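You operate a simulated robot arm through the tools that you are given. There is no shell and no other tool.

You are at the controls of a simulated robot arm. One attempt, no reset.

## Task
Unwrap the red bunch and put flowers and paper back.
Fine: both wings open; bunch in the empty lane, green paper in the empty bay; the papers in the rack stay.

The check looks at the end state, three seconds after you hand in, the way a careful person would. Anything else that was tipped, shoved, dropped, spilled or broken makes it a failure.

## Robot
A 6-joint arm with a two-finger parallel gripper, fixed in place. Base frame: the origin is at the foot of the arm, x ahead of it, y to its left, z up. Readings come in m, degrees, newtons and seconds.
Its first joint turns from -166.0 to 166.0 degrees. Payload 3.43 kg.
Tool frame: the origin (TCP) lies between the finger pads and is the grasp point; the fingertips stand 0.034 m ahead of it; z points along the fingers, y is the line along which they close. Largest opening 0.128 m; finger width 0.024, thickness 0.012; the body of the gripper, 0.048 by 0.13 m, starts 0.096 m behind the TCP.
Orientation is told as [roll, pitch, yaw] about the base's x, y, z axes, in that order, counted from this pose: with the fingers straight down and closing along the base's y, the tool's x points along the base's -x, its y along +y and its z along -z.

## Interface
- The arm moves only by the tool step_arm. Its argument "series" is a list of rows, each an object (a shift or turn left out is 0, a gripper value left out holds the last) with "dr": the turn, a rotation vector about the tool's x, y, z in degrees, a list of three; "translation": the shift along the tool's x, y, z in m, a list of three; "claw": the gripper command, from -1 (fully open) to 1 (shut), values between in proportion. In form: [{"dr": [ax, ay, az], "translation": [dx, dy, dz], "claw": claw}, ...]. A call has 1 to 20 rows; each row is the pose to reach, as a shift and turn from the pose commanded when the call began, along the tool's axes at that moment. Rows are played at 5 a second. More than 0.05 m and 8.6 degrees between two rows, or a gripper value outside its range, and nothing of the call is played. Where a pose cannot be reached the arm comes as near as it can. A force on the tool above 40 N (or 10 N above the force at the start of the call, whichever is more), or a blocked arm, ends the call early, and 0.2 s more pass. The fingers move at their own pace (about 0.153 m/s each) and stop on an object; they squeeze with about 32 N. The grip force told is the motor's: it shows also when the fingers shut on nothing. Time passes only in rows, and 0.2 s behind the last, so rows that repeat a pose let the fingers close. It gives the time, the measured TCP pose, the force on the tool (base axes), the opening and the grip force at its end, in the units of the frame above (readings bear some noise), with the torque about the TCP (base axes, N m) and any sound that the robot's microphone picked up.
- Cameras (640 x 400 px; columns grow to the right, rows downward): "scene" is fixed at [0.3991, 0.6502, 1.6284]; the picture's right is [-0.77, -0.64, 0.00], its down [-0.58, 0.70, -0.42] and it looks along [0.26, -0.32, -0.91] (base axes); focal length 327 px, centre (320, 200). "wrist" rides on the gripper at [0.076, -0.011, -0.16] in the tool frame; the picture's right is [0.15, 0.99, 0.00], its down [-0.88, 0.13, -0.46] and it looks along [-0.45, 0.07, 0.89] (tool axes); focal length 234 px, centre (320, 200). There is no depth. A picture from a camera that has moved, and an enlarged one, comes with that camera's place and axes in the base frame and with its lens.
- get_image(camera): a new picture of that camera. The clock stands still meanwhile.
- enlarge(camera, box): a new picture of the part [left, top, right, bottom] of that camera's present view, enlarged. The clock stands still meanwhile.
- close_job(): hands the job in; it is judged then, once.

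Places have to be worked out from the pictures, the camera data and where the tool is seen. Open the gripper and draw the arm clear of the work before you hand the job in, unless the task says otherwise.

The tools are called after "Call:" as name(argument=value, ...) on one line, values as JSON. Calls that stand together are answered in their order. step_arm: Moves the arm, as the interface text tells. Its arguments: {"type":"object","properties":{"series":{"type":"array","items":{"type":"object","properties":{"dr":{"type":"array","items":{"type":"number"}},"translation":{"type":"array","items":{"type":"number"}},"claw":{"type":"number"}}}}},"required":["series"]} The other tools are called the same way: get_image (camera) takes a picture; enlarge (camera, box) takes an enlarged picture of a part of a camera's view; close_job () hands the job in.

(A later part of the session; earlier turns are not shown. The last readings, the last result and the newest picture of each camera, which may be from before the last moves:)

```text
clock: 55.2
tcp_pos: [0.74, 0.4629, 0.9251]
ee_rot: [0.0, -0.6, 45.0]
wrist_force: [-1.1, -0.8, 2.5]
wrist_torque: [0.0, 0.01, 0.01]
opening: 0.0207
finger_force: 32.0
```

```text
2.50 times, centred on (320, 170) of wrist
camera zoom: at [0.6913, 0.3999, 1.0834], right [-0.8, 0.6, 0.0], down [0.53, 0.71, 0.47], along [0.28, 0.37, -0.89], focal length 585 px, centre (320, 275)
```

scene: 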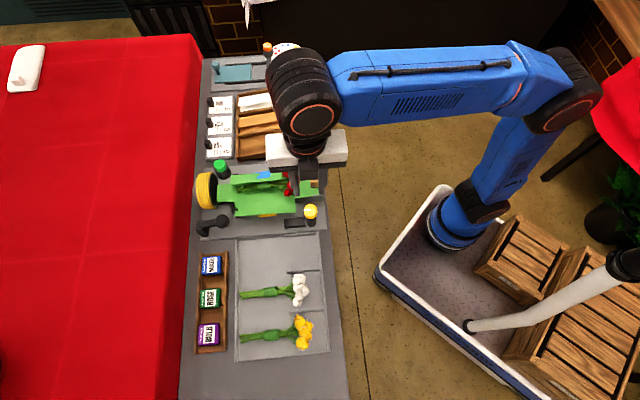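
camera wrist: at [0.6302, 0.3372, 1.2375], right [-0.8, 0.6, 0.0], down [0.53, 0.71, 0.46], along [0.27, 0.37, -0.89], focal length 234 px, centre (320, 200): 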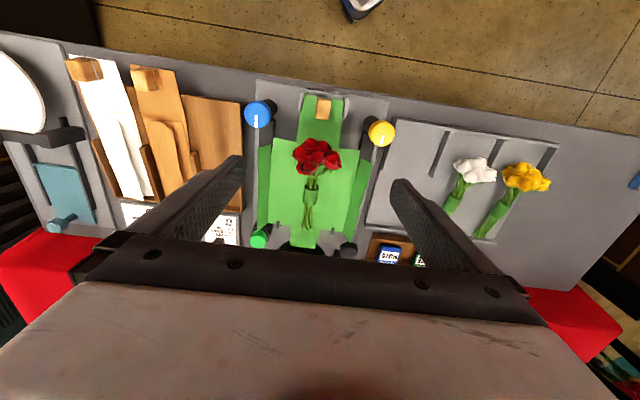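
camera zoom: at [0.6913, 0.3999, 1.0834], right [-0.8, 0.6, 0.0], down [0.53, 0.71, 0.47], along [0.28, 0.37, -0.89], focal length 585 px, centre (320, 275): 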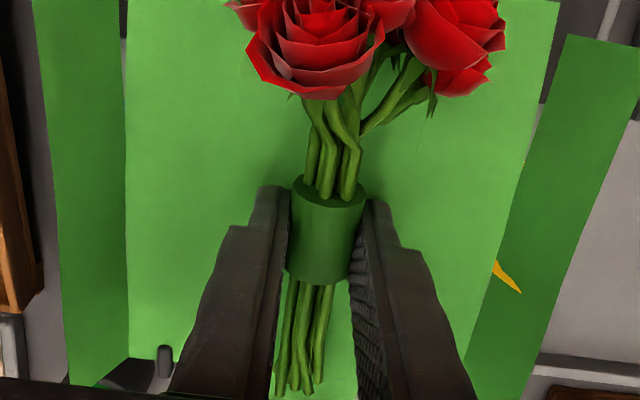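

Grip at 20.7 mm, 32 N, with the pads reaching past the band's widest part. I lift 10 mm slowly and compare.

Call:
step_arm(series=[{"translation": [0, 0, -0.002]}, {"translation": [0, 0, -0.004]}, {"translation": [0, 0, -0.007]}, {"translation": [0, 0, -0.01]}, {"translation": [0, 0, -0.01]}])

Call:
enlarge(camera="wrist", box=[210, 90, 430, 250])

Call:
enlarge(camera="scene", box=[210, 150, 330, 230])

```text
clock: 56.4
tcp_pos: [0.7383, 0.4622, 0.9347]
ee_rot: [0.1, -0.6, 45.0]
wrist_force: [-0.4, 0.1, -2.3]
wrist_torque: [0.04, 0.0, 0.01]
opening: 0.0208
finger_force: 32.1
```

```text
2.50 times, centred on (320, 170) of wrist
camera zoom: at [0.6907, 0.3997, 1.0936], right [-0.8, 0.6, 0.0], down [0.53, 0.71, 0.47], along [0.28, 0.37, -0.89], focal length 585 px, centre (320, 275)
```

zoom: 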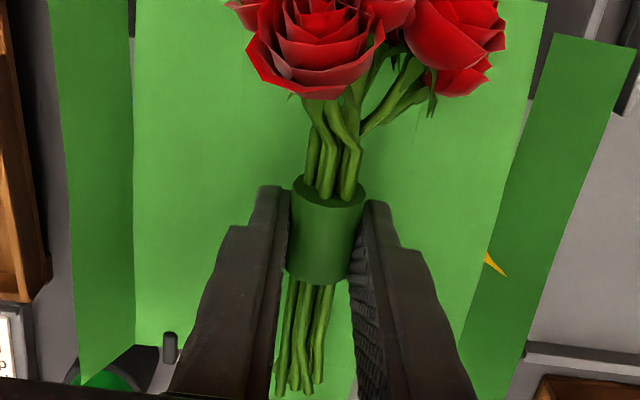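

```text
5.00 times, centred on (270, 190) of scene
camera zoom: at [0.3991, 0.6502, 1.6284], right [-0.77, -0.64, 0.0], down [-0.58, 0.7, -0.42], along [0.26, -0.32, -0.91], focal length 1633 px, centre (570, 250)
```

zoom: 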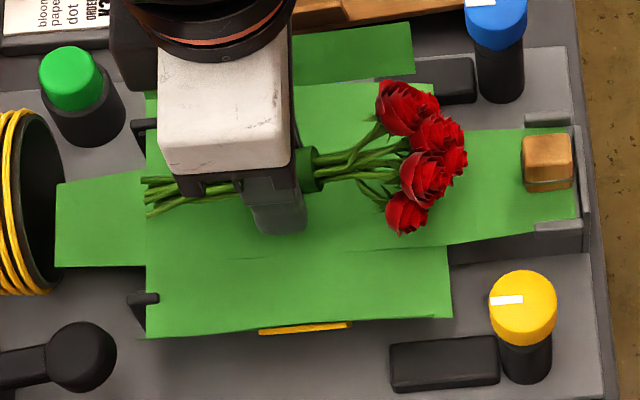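

The bunch stays fixed in the fingers and the paper stays behind. I lift to about z 1.03 and carry it sideways over the empty lane (o≈0.841, a≈−0.036).

Call:
step_arm(series=[{"translation": [0, 0, -0.01]}, {"translation": [0, 0, -0.025]}, {"translation": [0, 0, -0.045]}, {"translation": [0, 0, -0.065]}, {"translation": [0, 0, -0.085]}, {"translation": [0, 0, -0.095]}, {"translation": [0.001, 0.01, -0.095]}, {"translation": [0.002, 0.03, -0.095]}, {"translation": [0.003, 0.055, -0.095]}, {"translation": [0.004, 0.08, -0.095]}, {"translation": [0.006, 0.105, -0.095]}, {"translation": [0.007, 0.13, -0.095]}, {"translation": [0.008, 0.15, -0.095]}, {"translation": [0.008, 0.16, -0.095]}, {"translation": [0.008, 0.16, -0.095]}])

Call:
get_image(camera="scene")

Call:
get_image(camera="wrist")

```text
clock: 59.6
tcp_pos: [0.6198, 0.5682, 1.0295]
ee_rot: [0.1, -0.6, 45.0]
wrist_force: [0.3, 0.4, -1.6]
wrist_torque: [0.04, -0.02, -0.01]
opening: 0.0209
finger_force: 31.9
```

```text
taken
```

scene: 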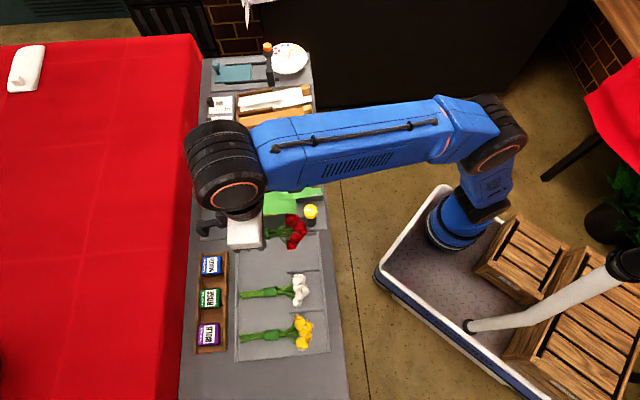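

```text
taken
camera wrist: at [0.5719, 0.5069, 1.1886], right [-0.8, 0.6, 0.0], down [0.53, 0.71, 0.47], along [0.28, 0.37, -0.89], focal length 234 px, centre (320, 200)
```

wrist: 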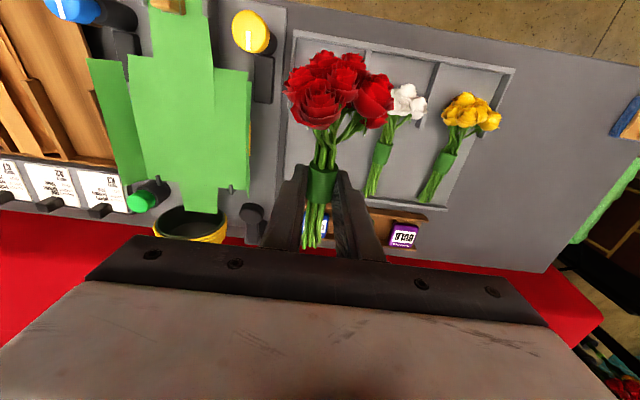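

The bunch hangs level, centred in the lane, with clearance from rails and dividers. I lower it to z 0.905 first.

Call:
step_arm(series=[{"translation": [0, 0, 0.02]}, {"translation": [0, 0, 0.045]}, {"translation": [0, 0, 0.07]}, {"translation": [0, 0, 0.09]}, {"translation": [0, 0, 0.107]}, {"translation": [0, 0, 0.117]}, {"translation": [0, 0, 0.122]}, {"translation": [0, 0, 0.122]}])

Call:
enlarge(camera="wrist", box=[200, 60, 480, 250])

Call:
enlarge(camera="scene", box=[225, 210, 345, 300])

```text
clock: 61.4
tcp_pos: [0.6213, 0.569, 0.9087]
ee_rot: [-0.1, -0.5, 45.0]
wrist_force: [-0.3, 0.0, -0.7]
wrist_torque: [0.05, -0.04, 0.0]
opening: 0.021
finger_force: 32.1
```

```text
2.11 times, centred on (340, 155) of wrist
camera zoom: at [0.5728, 0.5072, 1.0665], right [-0.8, 0.6, 0.0], down [0.53, 0.71, 0.47], along [0.28, 0.37, -0.89], focal length 493 px, centre (278, 295)
```

zoom: 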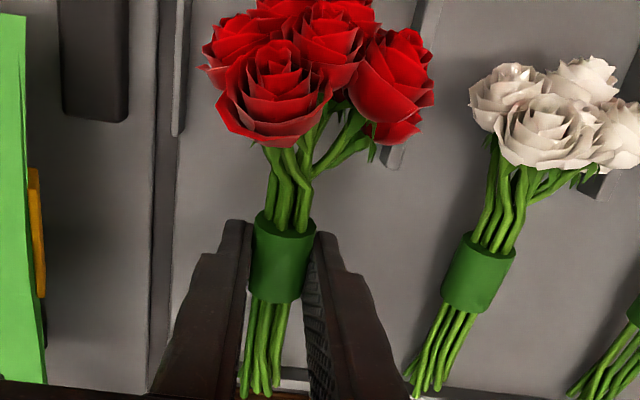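

```text
4.44 times, centred on (285, 255) of scene
camera zoom: at [0.3991, 0.6502, 1.6284], right [-0.77, -0.64, 0.0], down [-0.58, 0.7, -0.42], along [0.26, -0.32, -0.91], focal length 1451 px, centre (476, -44)
```

zoom: 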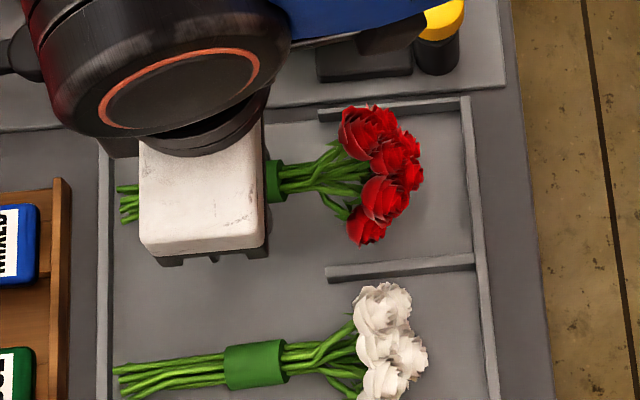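

The blooms project to a≈−0.033, the middle of the lane. I continue down in 2–3 mm steps, watching the force.

Call:
step_arm(series=[{"translation": [0, 0, 0.002]}, {"translation": [0, 0, 0.004]}, {"translation": [0, 0, 0.006]}, {"translation": [0, 0, 0.006]}])

Call:
step_arm(series=[{"translation": [0, 0, 0.0015]}, {"translation": [0, 0, 0.003]}, {"translation": [0, 0, 0.003]}])

```text
clock: 62.4
tcp_pos: [0.6207, 0.5691, 0.9027]
ee_rot: [0.0, -0.6, 44.9]
wrist_force: [-0.3, 0.2, -0.8]
wrist_torque: [0.03, -0.03, 0.01]
opening: 0.0209
finger_force: 31.9
```

```text
clock: 63.2
tcp_pos: [0.6209, 0.5697, 0.9]
ee_rot: [0.1, -0.5, 45.0]
wrist_force: [-0.1, -0.1, -1.0]
wrist_torque: [0.03, -0.06, 0.01]
opening: 0.021
finger_force: 32.0
```

Still no contact at 0.900. I keep stepping down.

Call:
step_arm(series=[{"translation": [0, 0, 0.0015]}, {"translation": [0, 0, 0.003]}, {"translation": [0, 0, 0.003]}])

Call:
step_arm(series=[{"translation": [0, 0, 0.0015]}, {"translation": [0, 0, 0.003]}, {"translation": [0, 0, 0.003]}])

Call:
enlarge(camera="wrist", box=[200, 60, 480, 250])

```text
clock: 64.0
tcp_pos: [0.6209, 0.5698, 0.8959]
ee_rot: [0.0, -0.6, 44.9]
wrist_force: [-0.8, -0.6, -0.3]
wrist_torque: [0.06, -0.06, 0.03]
opening: 0.0211
finger_force: 32.5
```

```text
clock: 64.8
tcp_pos: [0.6203, 0.5713, 0.8935]
ee_rot: [0.0, -0.5, 45.0]
wrist_force: [-0.8, 0.0, -1.0]
wrist_torque: [0.03, -0.03, 0.02]
opening: 0.0208
finger_force: 32.6
```

```text
2.11 times, centred on (340, 155) of wrist
camera zoom: at [0.5728, 0.5083, 1.0515], right [-0.8, 0.6, 0.0], down [0.53, 0.71, 0.47], along [0.28, 0.37, -0.89], focal length 493 px, centre (278, 295)
```

zoom: 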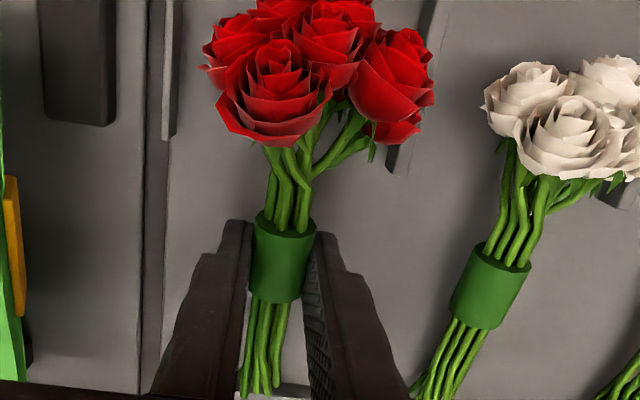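

No contact yet at 0.8935. I go on in small steps.

Call:
step_arm(series=[{"translation": [0, 0, 0.0015]}, {"translation": [0, 0, 0.003]}, {"translation": [0, 0, 0.003]}])

Call:
step_arm(series=[{"translation": [0, 0, 0.0015]}, {"translation": [0, 0, 0.003]}, {"translation": [0, 0, 0.003]}])

```text
clock: 65.6
tcp_pos: [0.6205, 0.5691, 0.8903]
ee_rot: [0.0, -0.6, 45.0]
wrist_force: [-0.4, -0.7, -0.4]
wrist_torque: [0.01, -0.02, -0.02]
opening: 0.0209
finger_force: 32.1
```

```text
clock: 66.4
tcp_pos: [0.6201, 0.569, 0.8871]
ee_rot: [0.0, -0.6, 45.1]
wrist_force: [-0.6, 0.1, -2.2]
wrist_torque: [0.01, -0.03, 0.02]
opening: 0.0208
finger_force: 31.7
```

Call:
step_arm(series=[{"translation": [0, 0, 0.0015]}, {"translation": [0, 0, 0.003]}, {"translation": [0, 0, 0.003]}])

Call:
enlarge(camera="scene", box=[225, 210, 345, 300])

Call:
enlarge(camera="wrist", box=[200, 60, 480, 250])

```text
clock: 67.2
tcp_pos: [0.6194, 0.5678, 0.8849]
ee_rot: [0.1, -0.6, 45.1]
wrist_force: [1.4, 1.3, 4.9]
wrist_torque: [-0.24, 0.29, -0.02]
opening: 0.0206
finger_force: 32.1
```

```text
4.44 times, centred on (285, 255) of scene
camera zoom: at [0.3991, 0.6502, 1.6284], right [-0.77, -0.64, 0.0], down [-0.58, 0.7, -0.42], along [0.26, -0.32, -0.91], focal length 1451 px, centre (476, -44)
```

zoom: 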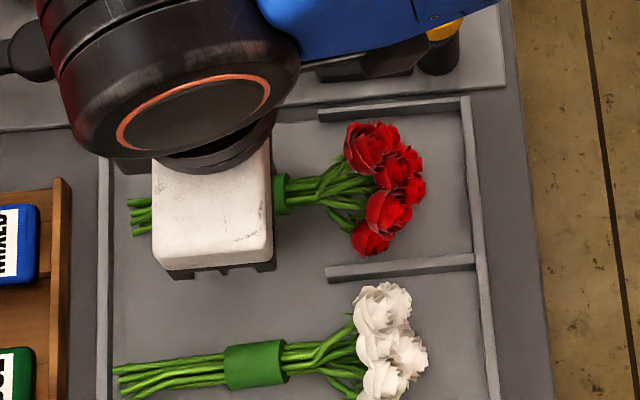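

```text
2.11 times, centred on (340, 155) of wrist
camera zoom: at [0.572, 0.5072, 1.0427], right [-0.8, 0.6, 0.0], down [0.53, 0.71, 0.47], along [0.28, 0.37, -0.88], focal length 493 px, centre (278, 295)
```

zoom: 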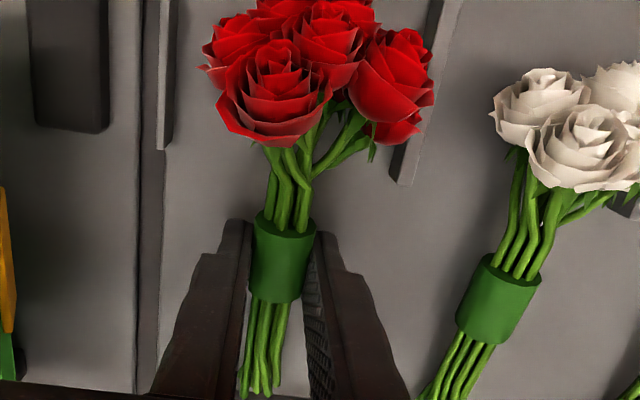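

Light contact (about 7 N of support) at 0.885: the bunch rests on the lane floor, blooms between the dividers. I open a little and rise straight up.

Call:
step_arm(series=[{"claw": 0.6}, {"claw": 0.5}, {"claw": 0.4}, {"claw": 0.3}, {"claw": 0.3}, {"claw": 0.3}])

Call:
step_arm(series=[{"translation": [0, 0, -0.005]}, {"translation": [0, 0, -0.015]}, {"translation": [0, 0, -0.03]}, {"translation": [0, 0, -0.055]}, {"translation": [0, 0, -0.085]}, {"translation": [0, 0, -0.12]}, {"translation": [0, 0, -0.15]}, {"translation": [0, 0, -0.15]}])

Call:
get_image(camera="wrist")

Call:
get_image(camera="scene")

```text
clock: 68.6
tcp_pos: [0.6199, 0.5692, 0.8843]
ee_rot: [0.0, -0.7, 45.0]
wrist_force: [3.2, -2.1, 5.0]
wrist_torque: [-0.05, 0.04, 0.07]
opening: 0.0422
finger_force: 0.1
```

```text
clock: 70.4
tcp_pos: [0.6202, 0.5682, 1.0343]
ee_rot: [0.0, -0.6, 45.0]
wrist_force: [0.2, -1.0, 0.5]
wrist_torque: [-0.04, -0.01, -0.04]
opening: 0.0449
finger_force: 0.1
```

```text
taken
camera wrist: at [0.5725, 0.5067, 1.1922], right [-0.8, 0.6, 0.0], down [0.53, 0.71, 0.47], along [0.28, 0.37, -0.89], focal length 234 px, centre (320, 200)
```

wrist: 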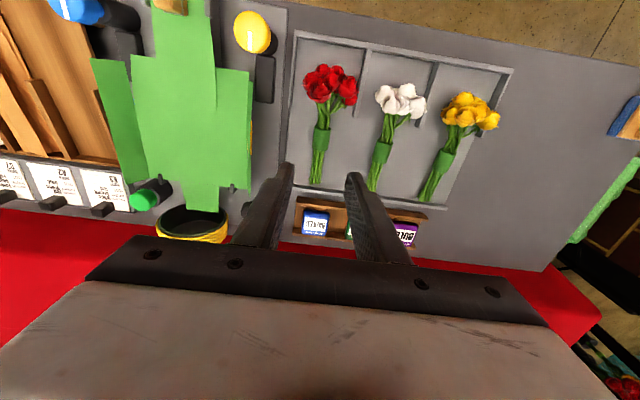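

```text
taken
```

scene: 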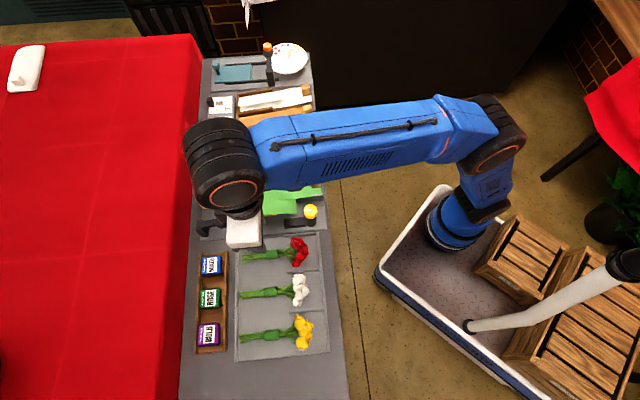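

The red bunch lies well in its lane beside the others. Now for the paper: I take a closer look at the rack papers' shape and at the green sheet before choosing how to carry it.

Call:
enlarge(camera="scene", box=[200, 80, 320, 150])

Call:
enlarge(camera="wrist", box=[0, 0, 300, 250])

Call:
enlarge(camera="scene", box=[225, 220, 345, 300])

```text
5.33 times, centred on (260, 115) of scene
camera zoom: at [0.3991, 0.6502, 1.6284], right [-0.77, -0.64, 0.0], down [-0.58, 0.7, -0.42], along [0.26, -0.32, -0.91], focal length 1742 px, centre (640, 653)
```

zoom: 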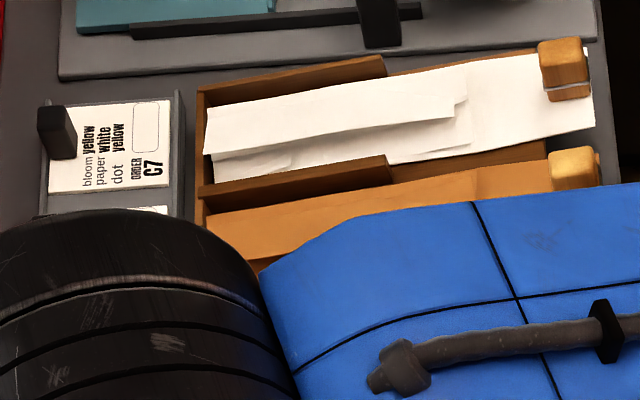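

```text
1.60 times, centred on (150, 125) of wrist
camera zoom: at [0.5725, 0.5067, 1.1922], right [-0.8, 0.6, 0.0], down [0.53, 0.71, 0.47], along [0.28, 0.37, -0.89], focal length 375 px, centre (592, 320)
```

zoom: 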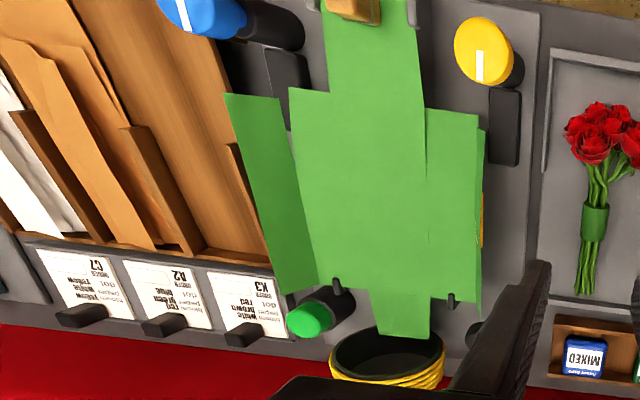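

```text
5.00 times, centred on (285, 260) of scene
camera zoom: at [0.3991, 0.6502, 1.6284], right [-0.77, -0.64, 0.0], down [-0.58, 0.7, -0.42], along [0.26, -0.32, -0.91], focal length 1633 px, centre (495, -100)
```

zoom: 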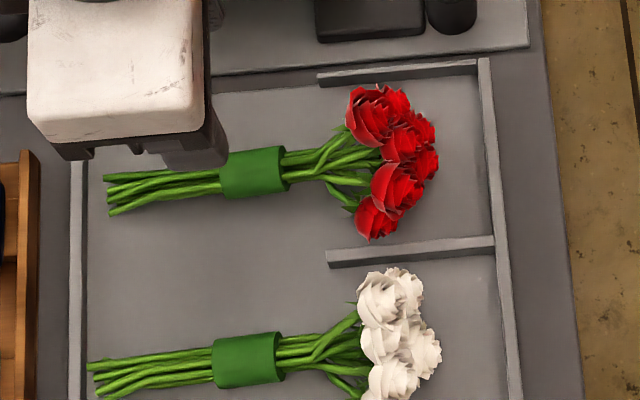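

The cradle's coloured plates look like its wings, and the knobs hold them open. The rack blocks sit at o≈0.7165, a≈−0.426 and −0.498, so the empty bay's block place is a≈−0.354 at the same o, floor about 8 mm lower than the cradle. I move above the green sheet's wooden block, also trimming the 0.6° tilt.

Call:
step_arm(series=[{"dr": [-0.2, 0.2, 0], "translation": [0.01, -0.013, 0], "claw": 0.0}, {"dr": [-0.42, 0.42, 0], "translation": [0.03, -0.038, 0], "claw": -0.2}, {"dr": [-0.42, 0.42, 0], "translation": [0.055, -0.07, 0]}, {"dr": [-0.42, 0.42, 0], "translation": [0.08, -0.102, 0]}, {"dr": [-0.42, 0.42, 0], "translation": [0.105, -0.134, 0]}, {"dr": [-0.42, 0.42, 0], "translation": [0.1242, -0.1593, 0]}, {"dr": [-0.42, 0.42, 0], "translation": [0.1242, -0.1593, 0]}])

Call:
get_image(camera="wrist")

Call:
enlarge(camera="wrist", box=[240, 90, 400, 200])

Call:
get_image(camera="scene")

```text
clock: 72.0
tcp_pos: [0.6459, 0.3695, 1.0336]
ee_rot: [0.4, -0.2, 45.0]
wrist_force: [-0.7, -0.6, -0.2]
wrist_torque: [-0.01, 0.01, -0.01]
opening: 0.0768
finger_force: 0.0
```

```text
taken
camera wrist: at [0.598, 0.3065, 1.1923], right [-0.8, 0.6, 0.01], down [0.53, 0.71, 0.46], along [0.27, 0.37, -0.89], focal length 234 px, centre (320, 200)
```

wrist: 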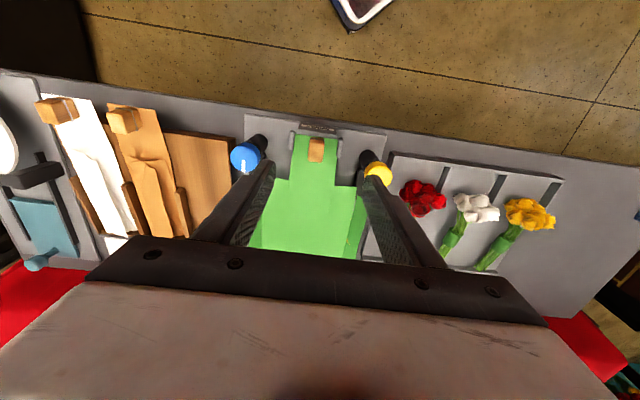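

```text
3.64 times, centred on (320, 145) of wrist
camera zoom: at [0.598, 0.3065, 1.1923], right [-0.8, 0.6, 0.01], down [0.53, 0.71, 0.46], along [0.27, 0.37, -0.89], focal length 852 px, centre (320, 400)
```

zoom: 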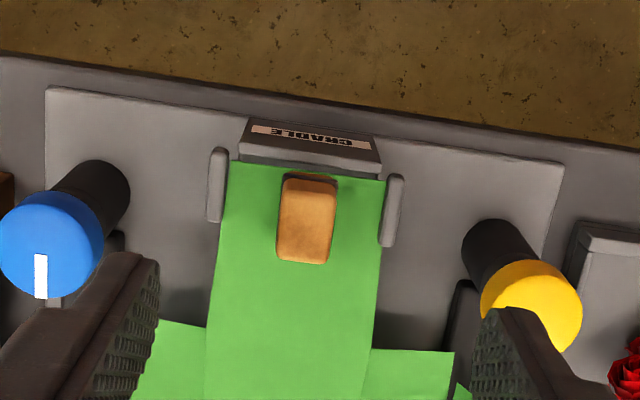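

```text
taken
```

scene: 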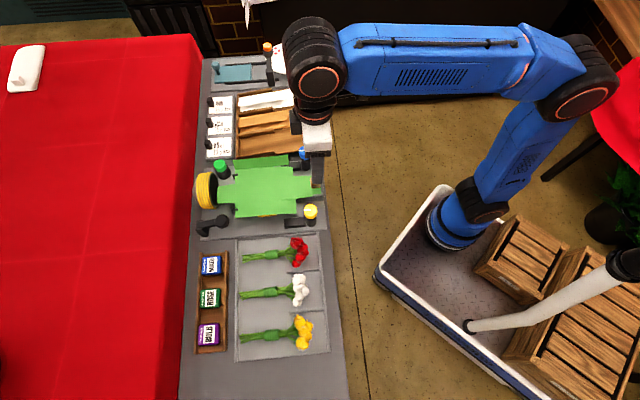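

The block top reads at (0.646, 0.3655), about 20 mm wide and 30 mm long, with the cradle's side rails either side at roughly z 0.90. I lower to z 0.955 with 38 mm opening and check alignment.

Call:
step_arm(series=[{"translation": [0, -0.0028, 0.02], "claw": 0.2}, {"translation": [0, -0.0028, 0.045], "claw": 0.4}, {"translation": [0, -0.0028, 0.065]}, {"translation": [0, -0.0028, 0.078]}, {"translation": [0, -0.0028, 0.078]}])

Call:
enlarge(camera="wrist", box=[240, 90, 400, 240])

Call:
enlarge(camera="scene", box=[280, 150, 340, 220])

```text
clock: 73.2
tcp_pos: [0.6471, 0.3672, 0.9556]
ee_rot: [0.4, -0.2, 45.1]
wrist_force: [0.2, -0.3, -0.6]
wrist_torque: [0.0, -0.02, -0.03]
opening: 0.0386
finger_force: 0.0
```

```text
2.67 times, centred on (320, 165) of wrist
camera zoom: at [0.6, 0.3051, 1.1137], right [-0.8, 0.6, 0.01], down [0.53, 0.71, 0.46], along [0.27, 0.37, -0.89], focal length 624 px, centre (320, 293)
```

zoom: 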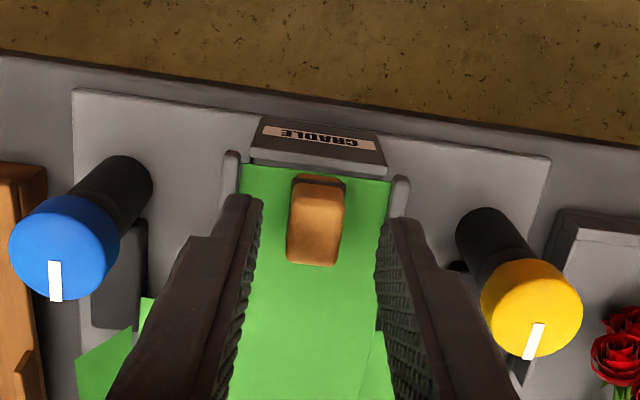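

```text
5.71 times, centred on (310, 185) of scene
camera zoom: at [0.3991, 0.6502, 1.6284], right [-0.77, -0.64, 0.0], down [-0.58, 0.7, -0.42], along [0.26, -0.32, -0.91], focal length 1866 px, centre (377, 286)
```

zoom: 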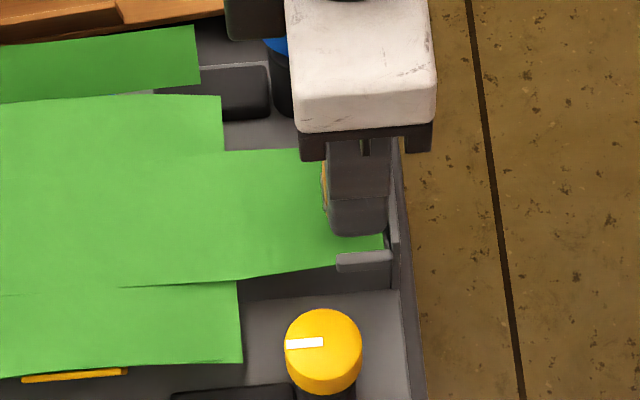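

Aligned lengthwise, with the block about 2 mm to the −a side. I correct and descend to TCP z 0.934 so the tips stay just above the rails.

Call:
step_arm(series=[{"translation": [0, -0.0018, 0.006]}, {"translation": [0, -0.0018, 0.012]}, {"translation": [0, -0.0018, 0.017]}, {"translation": [0, -0.0018, 0.021]}, {"translation": [0, -0.0018, 0.021]}])

Call:
enlarge(camera="wrist", box=[240, 90, 400, 240])

Call:
enlarge(camera="scene", box=[295, 165, 335, 205])

```text
clock: 74.4
tcp_pos: [0.6475, 0.3644, 0.9327]
ee_rot: [0.4, -0.2, 45.1]
wrist_force: [-0.5, -0.5, 1.0]
wrist_torque: [0.03, 0.01, -0.01]
opening: 0.0383
finger_force: 0.0
```

```text
2.67 times, centred on (320, 165) of wrist
camera zoom: at [0.6008, 0.3036, 1.0925], right [-0.8, 0.6, 0.01], down [0.53, 0.71, 0.46], along [0.27, 0.37, -0.89], focal length 624 px, centre (320, 293)
```

zoom: 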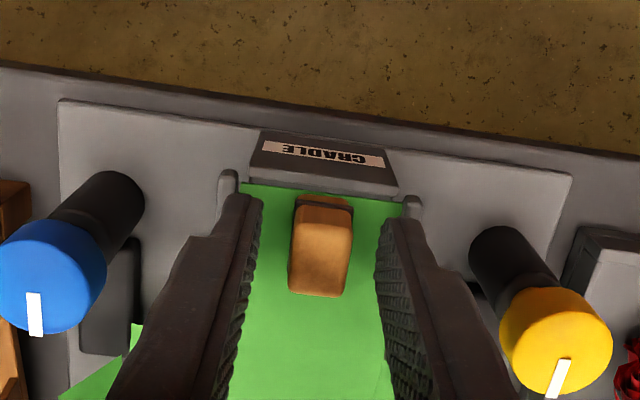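

```text
10.00 times, centred on (315, 185) of scene
camera zoom: at [0.3991, 0.6502, 1.6284], right [-0.77, -0.64, 0.0], down [-0.58, 0.7, -0.42], along [0.26, -0.32, -0.91], focal length 3266 px, centre (370, 350)
```

zoom: 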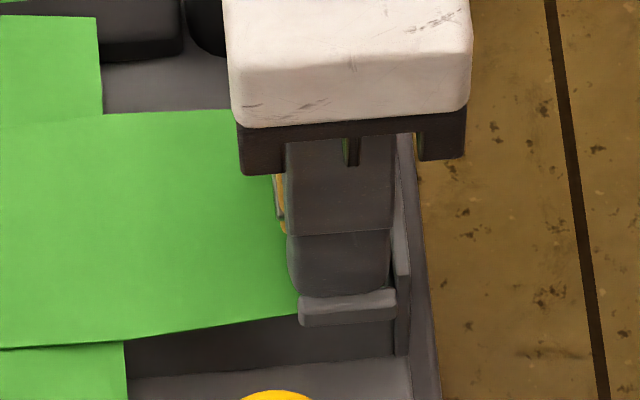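

The block is centred between the pads and nothing touches. I close on it here and read the width.

Call:
step_arm(series=[{"claw": 0.5}, {"claw": 0.6}, {"claw": 0.7}, {"claw": 0.85}, {"claw": 1.0}, {"claw": 1.0}])

Call:
enlarge(camera="wrist", box=[240, 90, 400, 240])

```text
clock: 75.8
tcp_pos: [0.6471, 0.3654, 0.9339]
ee_rot: [0.4, -0.2, 45.1]
wrist_force: [-0.2, -0.3, 0.6]
wrist_torque: [0.05, -0.06, 0.05]
opening: 0.017
finger_force: 32.1
```

```text
2.67 times, centred on (320, 165) of wrist
camera zoom: at [0.6008, 0.3036, 1.0927], right [-0.8, 0.6, 0.01], down [0.53, 0.71, 0.46], along [0.27, 0.37, -0.89], focal length 624 px, centre (320, 293)
```

zoom: 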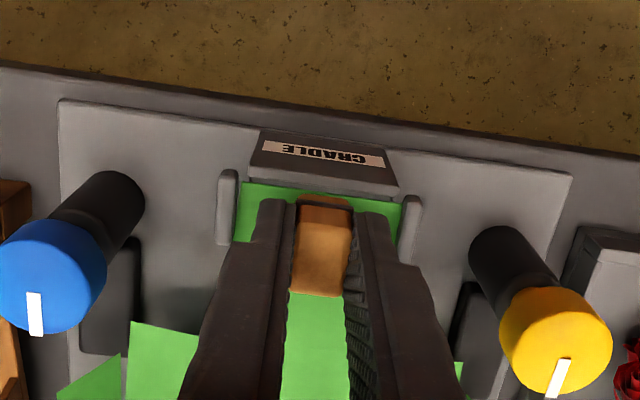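

The block is 17 mm wide, so there's room to go deeper between the rails. I ease open to 25 mm, go down 5 mm and grip again for a firmer hold.

Call:
step_arm(series=[{"claw": 0.61}, {"claw": 0.61}, {"translation": [0, 0, 0.002], "claw": 0.61}, {"translation": [0, 0, 0.004]}, {"translation": [0, 0, 0.005]}, {"translation": [0, 0, 0.005]}])

Call:
step_arm(series=[{"claw": 0.75}, {"claw": 0.9}, {"claw": 1.0}, {"claw": 1.0}])

```text
clock: 77.2
tcp_pos: [0.6478, 0.3652, 0.9278]
ee_rot: [0.3, -0.2, 45.0]
wrist_force: [-0.5, -0.6, 0.3]
wrist_torque: [0.01, -0.02, 0.0]
opening: 0.0248
finger_force: 0.1
```

```text
clock: 78.2
tcp_pos: [0.6468, 0.3653, 0.9274]
ee_rot: [0.5, -0.2, 45.0]
wrist_force: [-1.5, 0.6, 0.0]
wrist_torque: [0.06, -0.07, 0.06]
opening: 0.0169
finger_force: 31.7
```

Firm grip at z 0.928. I lift 12 mm slowly and look at how the sheet behaves.

Call:
step_arm(series=[{"translation": [0, 0, -0.002]}, {"translation": [0, 0, -0.004]}, {"translation": [0, 0, -0.007]}, {"translation": [0, 0, -0.01]}, {"translation": [0, 0, -0.012]}, {"translation": [0, 0, -0.012]}])

Call:
enlarge(camera="scene", box=[200, 140, 340, 230])

Call:
get_image(camera="wrist")

```text
clock: 79.6
tcp_pos: [0.6463, 0.3649, 0.9416]
ee_rot: [0.4, -0.2, 45.0]
wrist_force: [0.5, 0.2, -0.9]
wrist_torque: [-0.02, 0.02, 0.03]
opening: 0.0167
finger_force: 32.0
```

```text
4.44 times, centred on (270, 185) of scene
camera zoom: at [0.3991, 0.6502, 1.6284], right [-0.77, -0.64, 0.0], down [-0.58, 0.7, -0.42], along [0.26, -0.32, -0.91], focal length 1451 px, centre (542, 267)
```

zoom: 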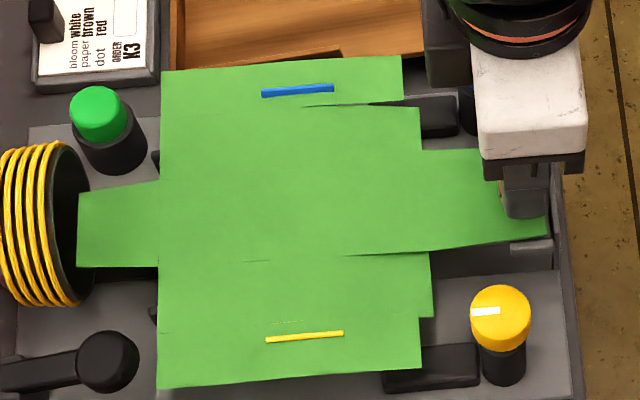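

```text
taken
camera wrist: at [0.6011, 0.3036, 1.0999], right [-0.8, 0.6, 0.01], down [0.53, 0.71, 0.46], along [0.27, 0.37, -0.89], focal length 234 px, centre (320, 200)
```

wrist: 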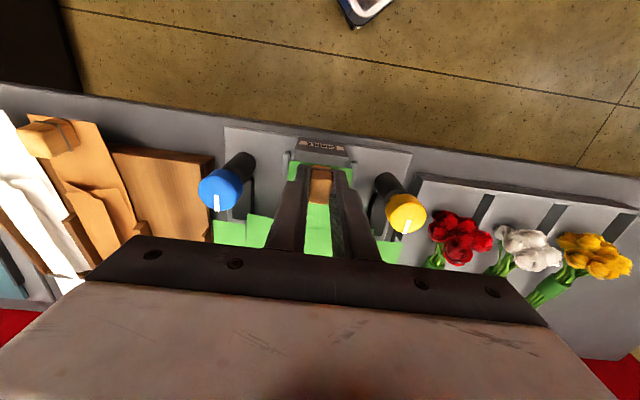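

The sheet comes up level, wings flat open, and the cradle's blue and yellow plates stay in the open position below. I lift another 50 mm.

Call:
step_arm(series=[{"translation": [0, 0, -0.005]}, {"translation": [0, 0, -0.015]}, {"translation": [0, 0, -0.027]}, {"translation": [0, 0, -0.04]}, {"translation": [0, 0, -0.05]}, {"translation": [0, 0, -0.05]}])

Call:
enlarge(camera="scene", box=[200, 130, 340, 230])

Call:
get_image(camera="wrist")

```text
clock: 81.0
tcp_pos: [0.6465, 0.3663, 0.9908]
ee_rot: [0.4, -0.2, 44.9]
wrist_force: [-0.9, -0.6, 0.3]
wrist_torque: [-0.03, -0.01, 0.02]
opening: 0.017
finger_force: 31.7
```

```text
4.00 times, centred on (270, 180) of scene
camera zoom: at [0.3991, 0.6502, 1.6284], right [-0.77, -0.64, 0.0], down [-0.58, 0.7, -0.42], along [0.26, -0.32, -0.91], focal length 1306 px, centre (520, 280)
```

zoom: 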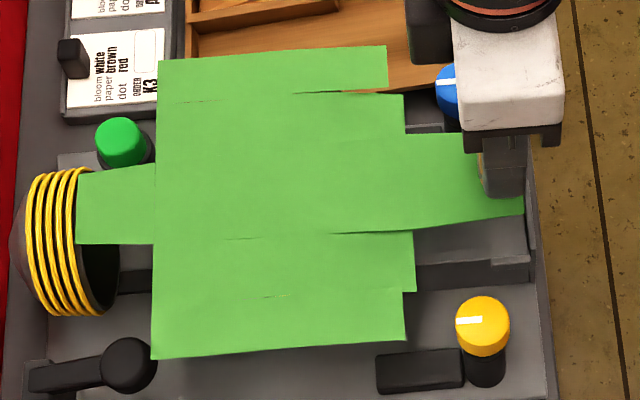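

```text
taken
camera wrist: at [0.6008, 0.3037, 1.1506], right [-0.8, 0.6, 0.01], down [0.53, 0.71, 0.46], along [0.27, 0.37, -0.89], focal length 234 px, centre (320, 200)
```

wrist: 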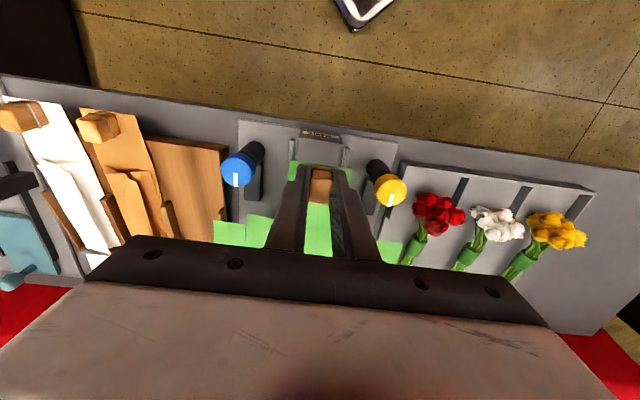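

The sheet hangs level and flat, clear of everything at z≈0.95. Before carrying it over I measure the empty bay again from the present views.

Call:
enlarge(camera="wrist", box=[0, 90, 240, 250])

Call:
enlarge(camera="scene", box=[200, 85, 320, 165])

```text
2.50 times, centred on (120, 170) of wrist
camera zoom: at [0.6008, 0.3037, 1.1506], right [-0.8, 0.6, 0.01], down [0.53, 0.71, 0.46], along [0.27, 0.37, -0.89], focal length 585 px, centre (820, 275)
```

zoom: 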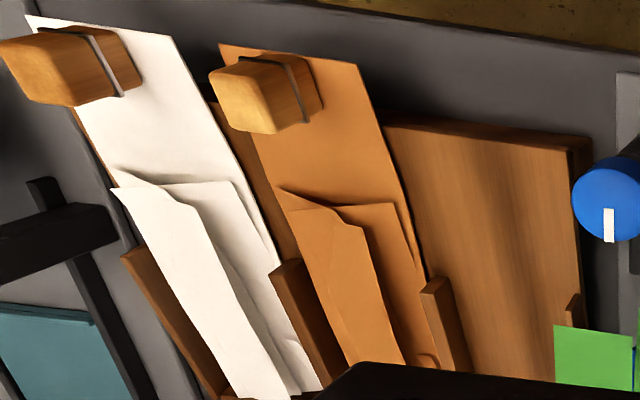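

```text
5.00 times, centred on (260, 125) of scene
camera zoom: at [0.3991, 0.6502, 1.6284], right [-0.77, -0.64, 0.0], down [-0.58, 0.7, -0.42], along [0.26, -0.32, -0.91], focal length 1633 px, centre (620, 575)
```

zoom: 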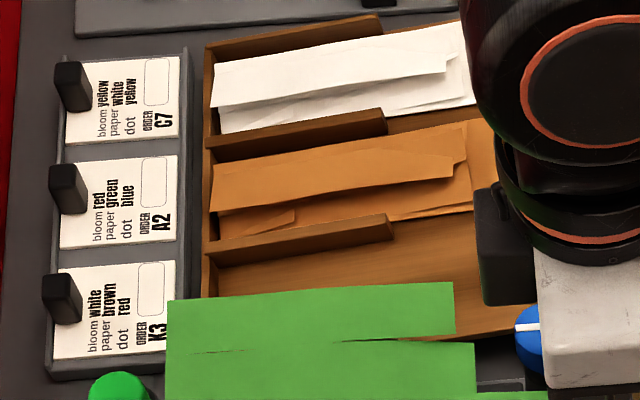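

Dividers of the empty bay come out around a≈−0.386 and −0.316, so its centre is a≈−0.352 at the same o. I raise 15 mm and carry the sheet 0.154 m sideways to hover above the bay.

Call:
step_arm(series=[{"translation": [0, 0, -0.008]}, {"translation": [0, -0.005, -0.015]}, {"translation": [0, -0.02, -0.015]}, {"translation": [0, -0.042, -0.015]}, {"translation": [0, -0.066, -0.015]}, {"translation": [0, -0.09, -0.015]}, {"translation": [0, -0.114, -0.015]}, {"translation": [0, -0.135, -0.015]}, {"translation": [0, -0.149, -0.015]}, {"translation": [0, -0.154, -0.015]}, {"translation": [0, -0.154, -0.015]}])

Call:
get_image(camera="scene")

Call:
get_image(camera="wrist")

Call:
enlarge(camera="scene", box=[200, 70, 340, 170])

```text
clock: 83.4
tcp_pos: [0.7567, 0.2575, 1.0049]
ee_rot: [0.4, -0.1, 45.0]
wrist_force: [-0.1, -0.1, -0.7]
wrist_torque: [0.0, 0.02, 0.01]
opening: 0.0169
finger_force: 32.5
```

```text
taken
```

scene: 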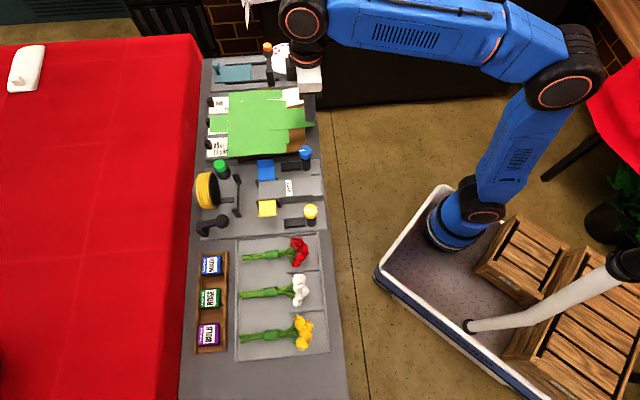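

```text
taken
camera wrist: at [0.7108, 0.1951, 1.164], right [-0.8, 0.6, 0.01], down [0.53, 0.71, 0.46], along [0.27, 0.37, -0.89], focal length 234 px, centre (320, 200)
```

wrist: 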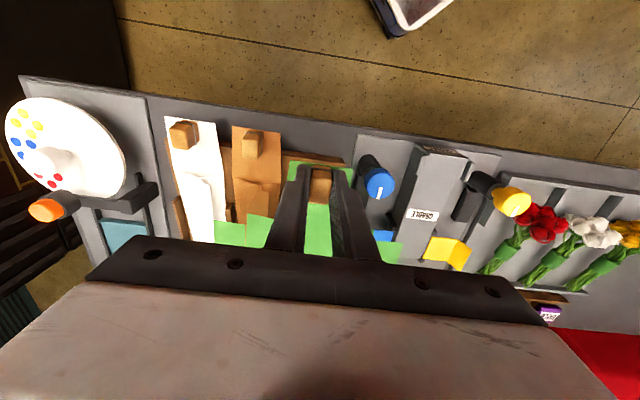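

```text
4.00 times, centred on (270, 120) of scene
camera zoom: at [0.3991, 0.6502, 1.6284], right [-0.77, -0.64, 0.0], down [-0.58, 0.7, -0.42], along [0.26, -0.32, -0.91], focal length 1306 px, centre (520, 520)
```

zoom: 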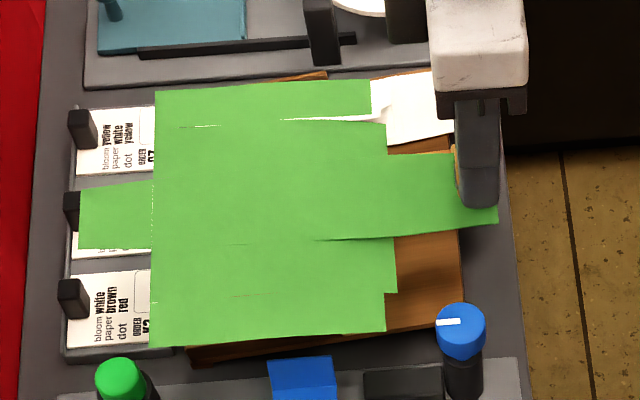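

The sheet is over the bay; extrapolating the neighbours' blocks gives a≈−0.353 and I'm at −0.353. I lower to about z 0.94 and look again.

Call:
step_arm(series=[{"translation": [0, 0, 0.01]}, {"translation": [0, 0, 0.025]}, {"translation": [0, 0, 0.04]}, {"translation": [0, 0, 0.053]}, {"translation": [0, 0, 0.062]}, {"translation": [0, 0, 0.065]}, {"translation": [0, 0, 0.065]}])

Call:
enlarge(camera="scene", box=[200, 70, 340, 170])

Call:
enlarge(camera="wrist", box=[150, 90, 410, 260])

```text
clock: 85.0
tcp_pos: [0.7575, 0.257, 0.9403]
ee_rot: [0.4, -0.2, 44.9]
wrist_force: [-0.7, -0.5, -0.4]
wrist_torque: [0.05, 0.03, 0.0]
opening: 0.0167
finger_force: 31.9
```

```text
4.00 times, centred on (270, 120) of scene
camera zoom: at [0.3991, 0.6502, 1.6284], right [-0.77, -0.64, 0.0], down [-0.58, 0.7, -0.42], along [0.26, -0.32, -0.91], focal length 1306 px, centre (520, 520)
```

zoom: 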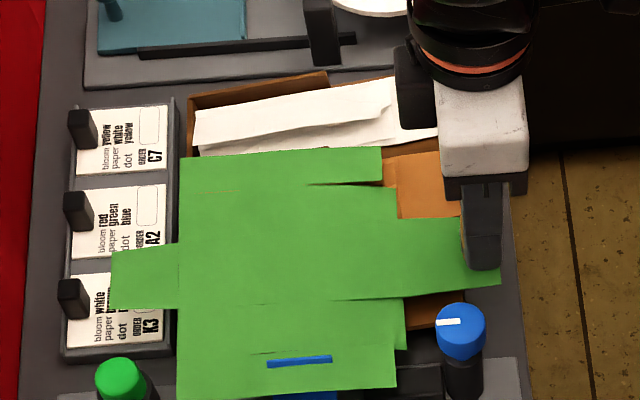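

```text
2.35 times, centred on (280, 175) of wrist
camera zoom: at [0.7102, 0.1947, 1.0988], right [-0.8, 0.6, 0.01], down [0.53, 0.71, 0.46], along [0.27, 0.37, -0.89], focal length 551 px, centre (414, 259)
```

zoom: 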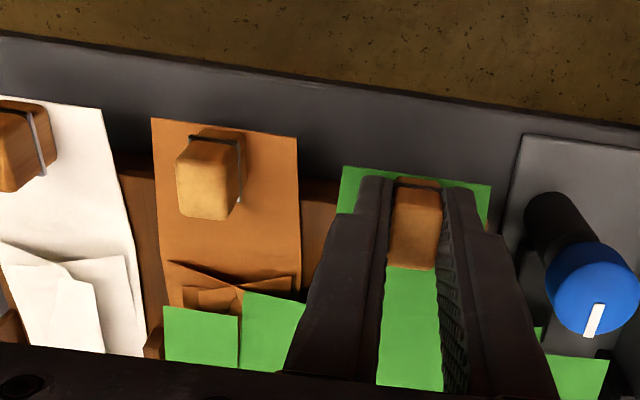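

No contact so far at 0.940. I continue down in 2–3 mm steps and watch both force and the sheet's wings.

Call:
step_arm(series=[{"translation": [0, 0, 0.002]}, {"translation": [0, 0, 0.004]}, {"translation": [0, 0, 0.006]}, {"translation": [0, 0, 0.008]}, {"translation": [0, 0, 0.008]}])

Call:
enlarge(camera="scene", box=[200, 70, 340, 170])

```text
clock: 86.2
tcp_pos: [0.7568, 0.2576, 0.9319]
ee_rot: [0.4, -0.1, 45.0]
wrist_force: [-0.8, -0.7, -0.3]
wrist_torque: [-0.05, 0.03, -0.01]
opening: 0.017
finger_force: 31.8
```

```text
4.00 times, centred on (270, 120) of scene
camera zoom: at [0.3991, 0.6502, 1.6284], right [-0.77, -0.64, 0.0], down [-0.58, 0.7, -0.42], along [0.26, -0.32, -0.91], focal length 1306 px, centre (520, 520)
```

zoom: 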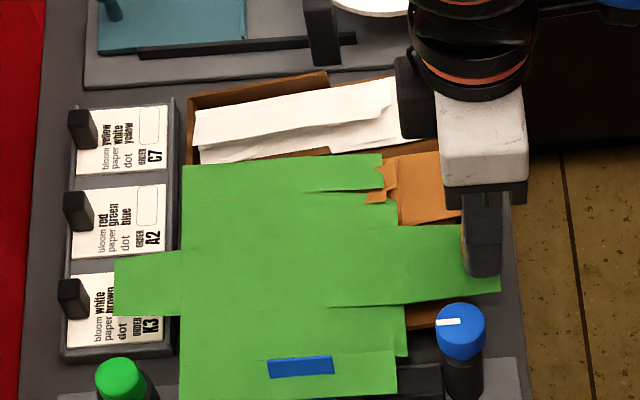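

Still no force; the brown sheet's fold just shows through, so the wings carry no load. I go on down.

Call:
step_arm(series=[{"translation": [0, 0, 0.002]}, {"translation": [0, 0, 0.004]}, {"translation": [0, 0, 0.006]}, {"translation": [0, 0, 0.006]}])

Call:
step_arm(series=[{"translation": [0, 0, 0.0015]}, {"translation": [0, 0, 0.003]}, {"translation": [0, 0, 0.003]}])

Call:
enlarge(camera="scene", box=[200, 70, 340, 170])

```text
clock: 87.2
tcp_pos: [0.7568, 0.2565, 0.9265]
ee_rot: [0.4, -0.2, 45.1]
wrist_force: [-0.8, -1.0, -0.7]
wrist_torque: [-0.02, 0.02, -0.01]
opening: 0.0167
finger_force: 31.5
```

```text
clock: 88.0
tcp_pos: [0.7578, 0.2572, 0.9225]
ee_rot: [0.5, -0.2, 45.0]
wrist_force: [-0.1, 0.7, -0.1]
wrist_torque: [-0.06, 0.02, 0.0]
opening: 0.017
finger_force: 31.9
```

```text
4.00 times, centred on (270, 120) of scene
camera zoom: at [0.3991, 0.6502, 1.6284], right [-0.77, -0.64, 0.0], down [-0.58, 0.7, -0.42], along [0.26, -0.32, -0.91], focal length 1306 px, centre (520, 520)
```

zoom: 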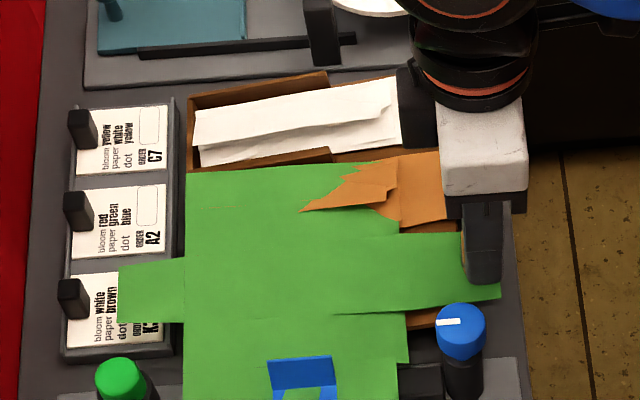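

Continuing down in small steps until the base touches the bay floor.

Call:
step_arm(series=[{"translation": [0, 0, 0.0015]}, {"translation": [0, 0, 0.003]}, {"translation": [0, 0, 0.003]}])

Call:
step_arm(series=[{"translation": [0, 0, 0.0015]}, {"translation": [0, 0, 0.003]}, {"translation": [0, 0, 0.003]}])

Call:
enlarge(camera="scene", box=[200, 70, 340, 170])

Call:
enlarge(camera="wrist", box=[150, 90, 410, 260])

```text
clock: 88.8
tcp_pos: [0.7559, 0.2568, 0.92]
ee_rot: [0.4, -0.2, 45.0]
wrist_force: [-0.5, -0.2, -0.5]
wrist_torque: [0.0, 0.03, 0.02]
opening: 0.0169
finger_force: 32.0
```

```text
clock: 89.6
tcp_pos: [0.7566, 0.2568, 0.9185]
ee_rot: [0.5, -0.5, 45.0]
wrist_force: [-0.4, 0.3, 22.2]
wrist_torque: [0.15, -0.38, 0.01]
opening: 0.0169
finger_force: 32.0
```

```text
4.00 times, centred on (270, 120) of scene
camera zoom: at [0.3991, 0.6502, 1.6284], right [-0.77, -0.64, 0.0], down [-0.58, 0.7, -0.42], along [0.26, -0.32, -0.91], focal length 1306 px, centre (520, 520)
```

zoom: 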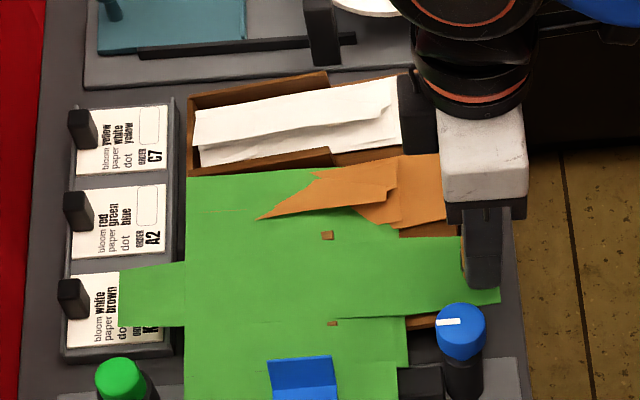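

```text
2.35 times, centred on (280, 175) of wrist
camera zoom: at [0.7104, 0.1945, 1.0765], right [-0.8, 0.6, 0.01], down [0.53, 0.71, 0.46], along [0.27, 0.37, -0.89], focal length 551 px, centre (414, 259)
```

zoom: 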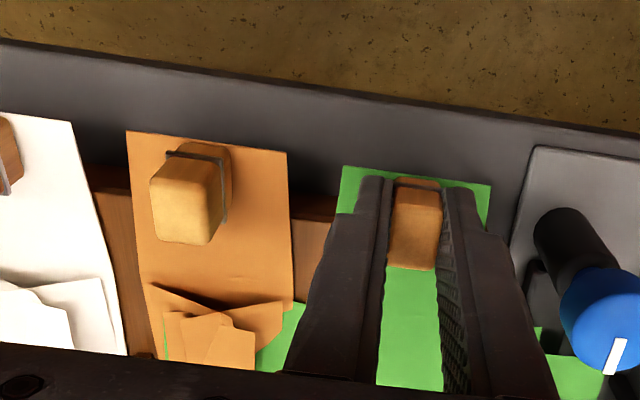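

Contact: 22 N at TCP 0.9185, just where the floor was expected, and both divider ends show symmetrically either side of the sheet's base. I relieve the preload by 1.5 mm and release.

Call:
step_arm(series=[{"translation": [0, 0, -0.001]}, {"translation": [0, 0, -0.0015]}, {"translation": [0, 0, -0.0015]}])

Call:
step_arm(series=[{"claw": 0.75}, {"claw": 0.6}, {"claw": 0.5}, {"claw": 0.45}, {"claw": 0.45}])

Call:
enlarge(camera="scene", box=[200, 70, 340, 170])

Call:
enlarge(camera="wrist", box=[150, 90, 410, 260])

```text
clock: 90.4
tcp_pos: [0.7575, 0.2554, 0.9175]
ee_rot: [0.3, -0.2, 45.0]
wrist_force: [4.1, 0.6, 13.9]
wrist_torque: [0.03, -0.36, -0.04]
opening: 0.0168
finger_force: 31.8
```

```text
clock: 91.6
tcp_pos: [0.7571, 0.2561, 0.9187]
ee_rot: [0.5, -0.2, 45.0]
wrist_force: [0.5, 1.0, -0.1]
wrist_torque: [0.0, -0.01, 0.01]
opening: 0.0353
finger_force: 0.1
```

```text
4.00 times, centred on (270, 120) of scene
camera zoom: at [0.3991, 0.6502, 1.6284], right [-0.77, -0.64, 0.0], down [-0.58, 0.7, -0.42], along [0.26, -0.32, -0.91], focal length 1306 px, centre (520, 520)
```

zoom: 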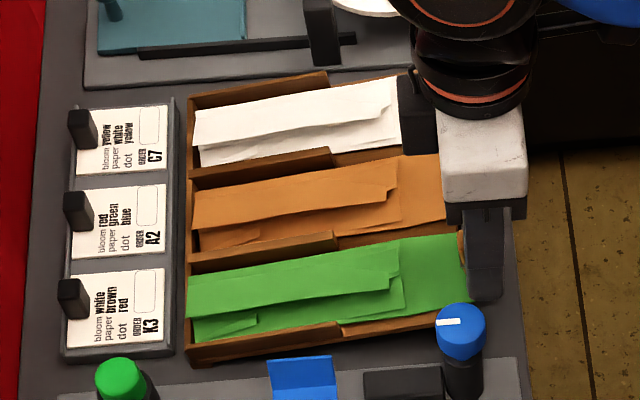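

```text
2.35 times, centred on (280, 175) of wrist
camera zoom: at [0.7105, 0.1947, 1.0766], right [-0.8, 0.6, 0.01], down [0.53, 0.71, 0.46], along [0.27, 0.37, -0.89], focal length 551 px, centre (414, 259)
```

zoom: 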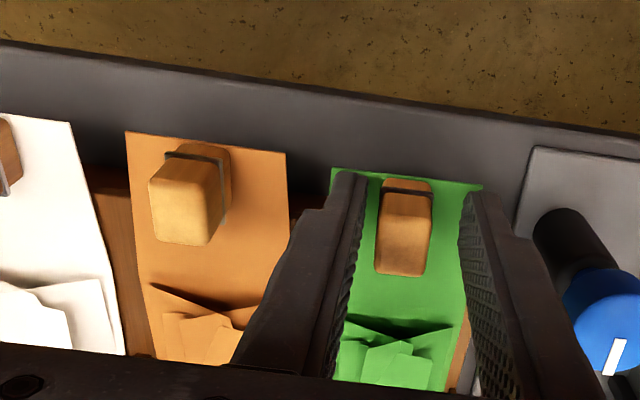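

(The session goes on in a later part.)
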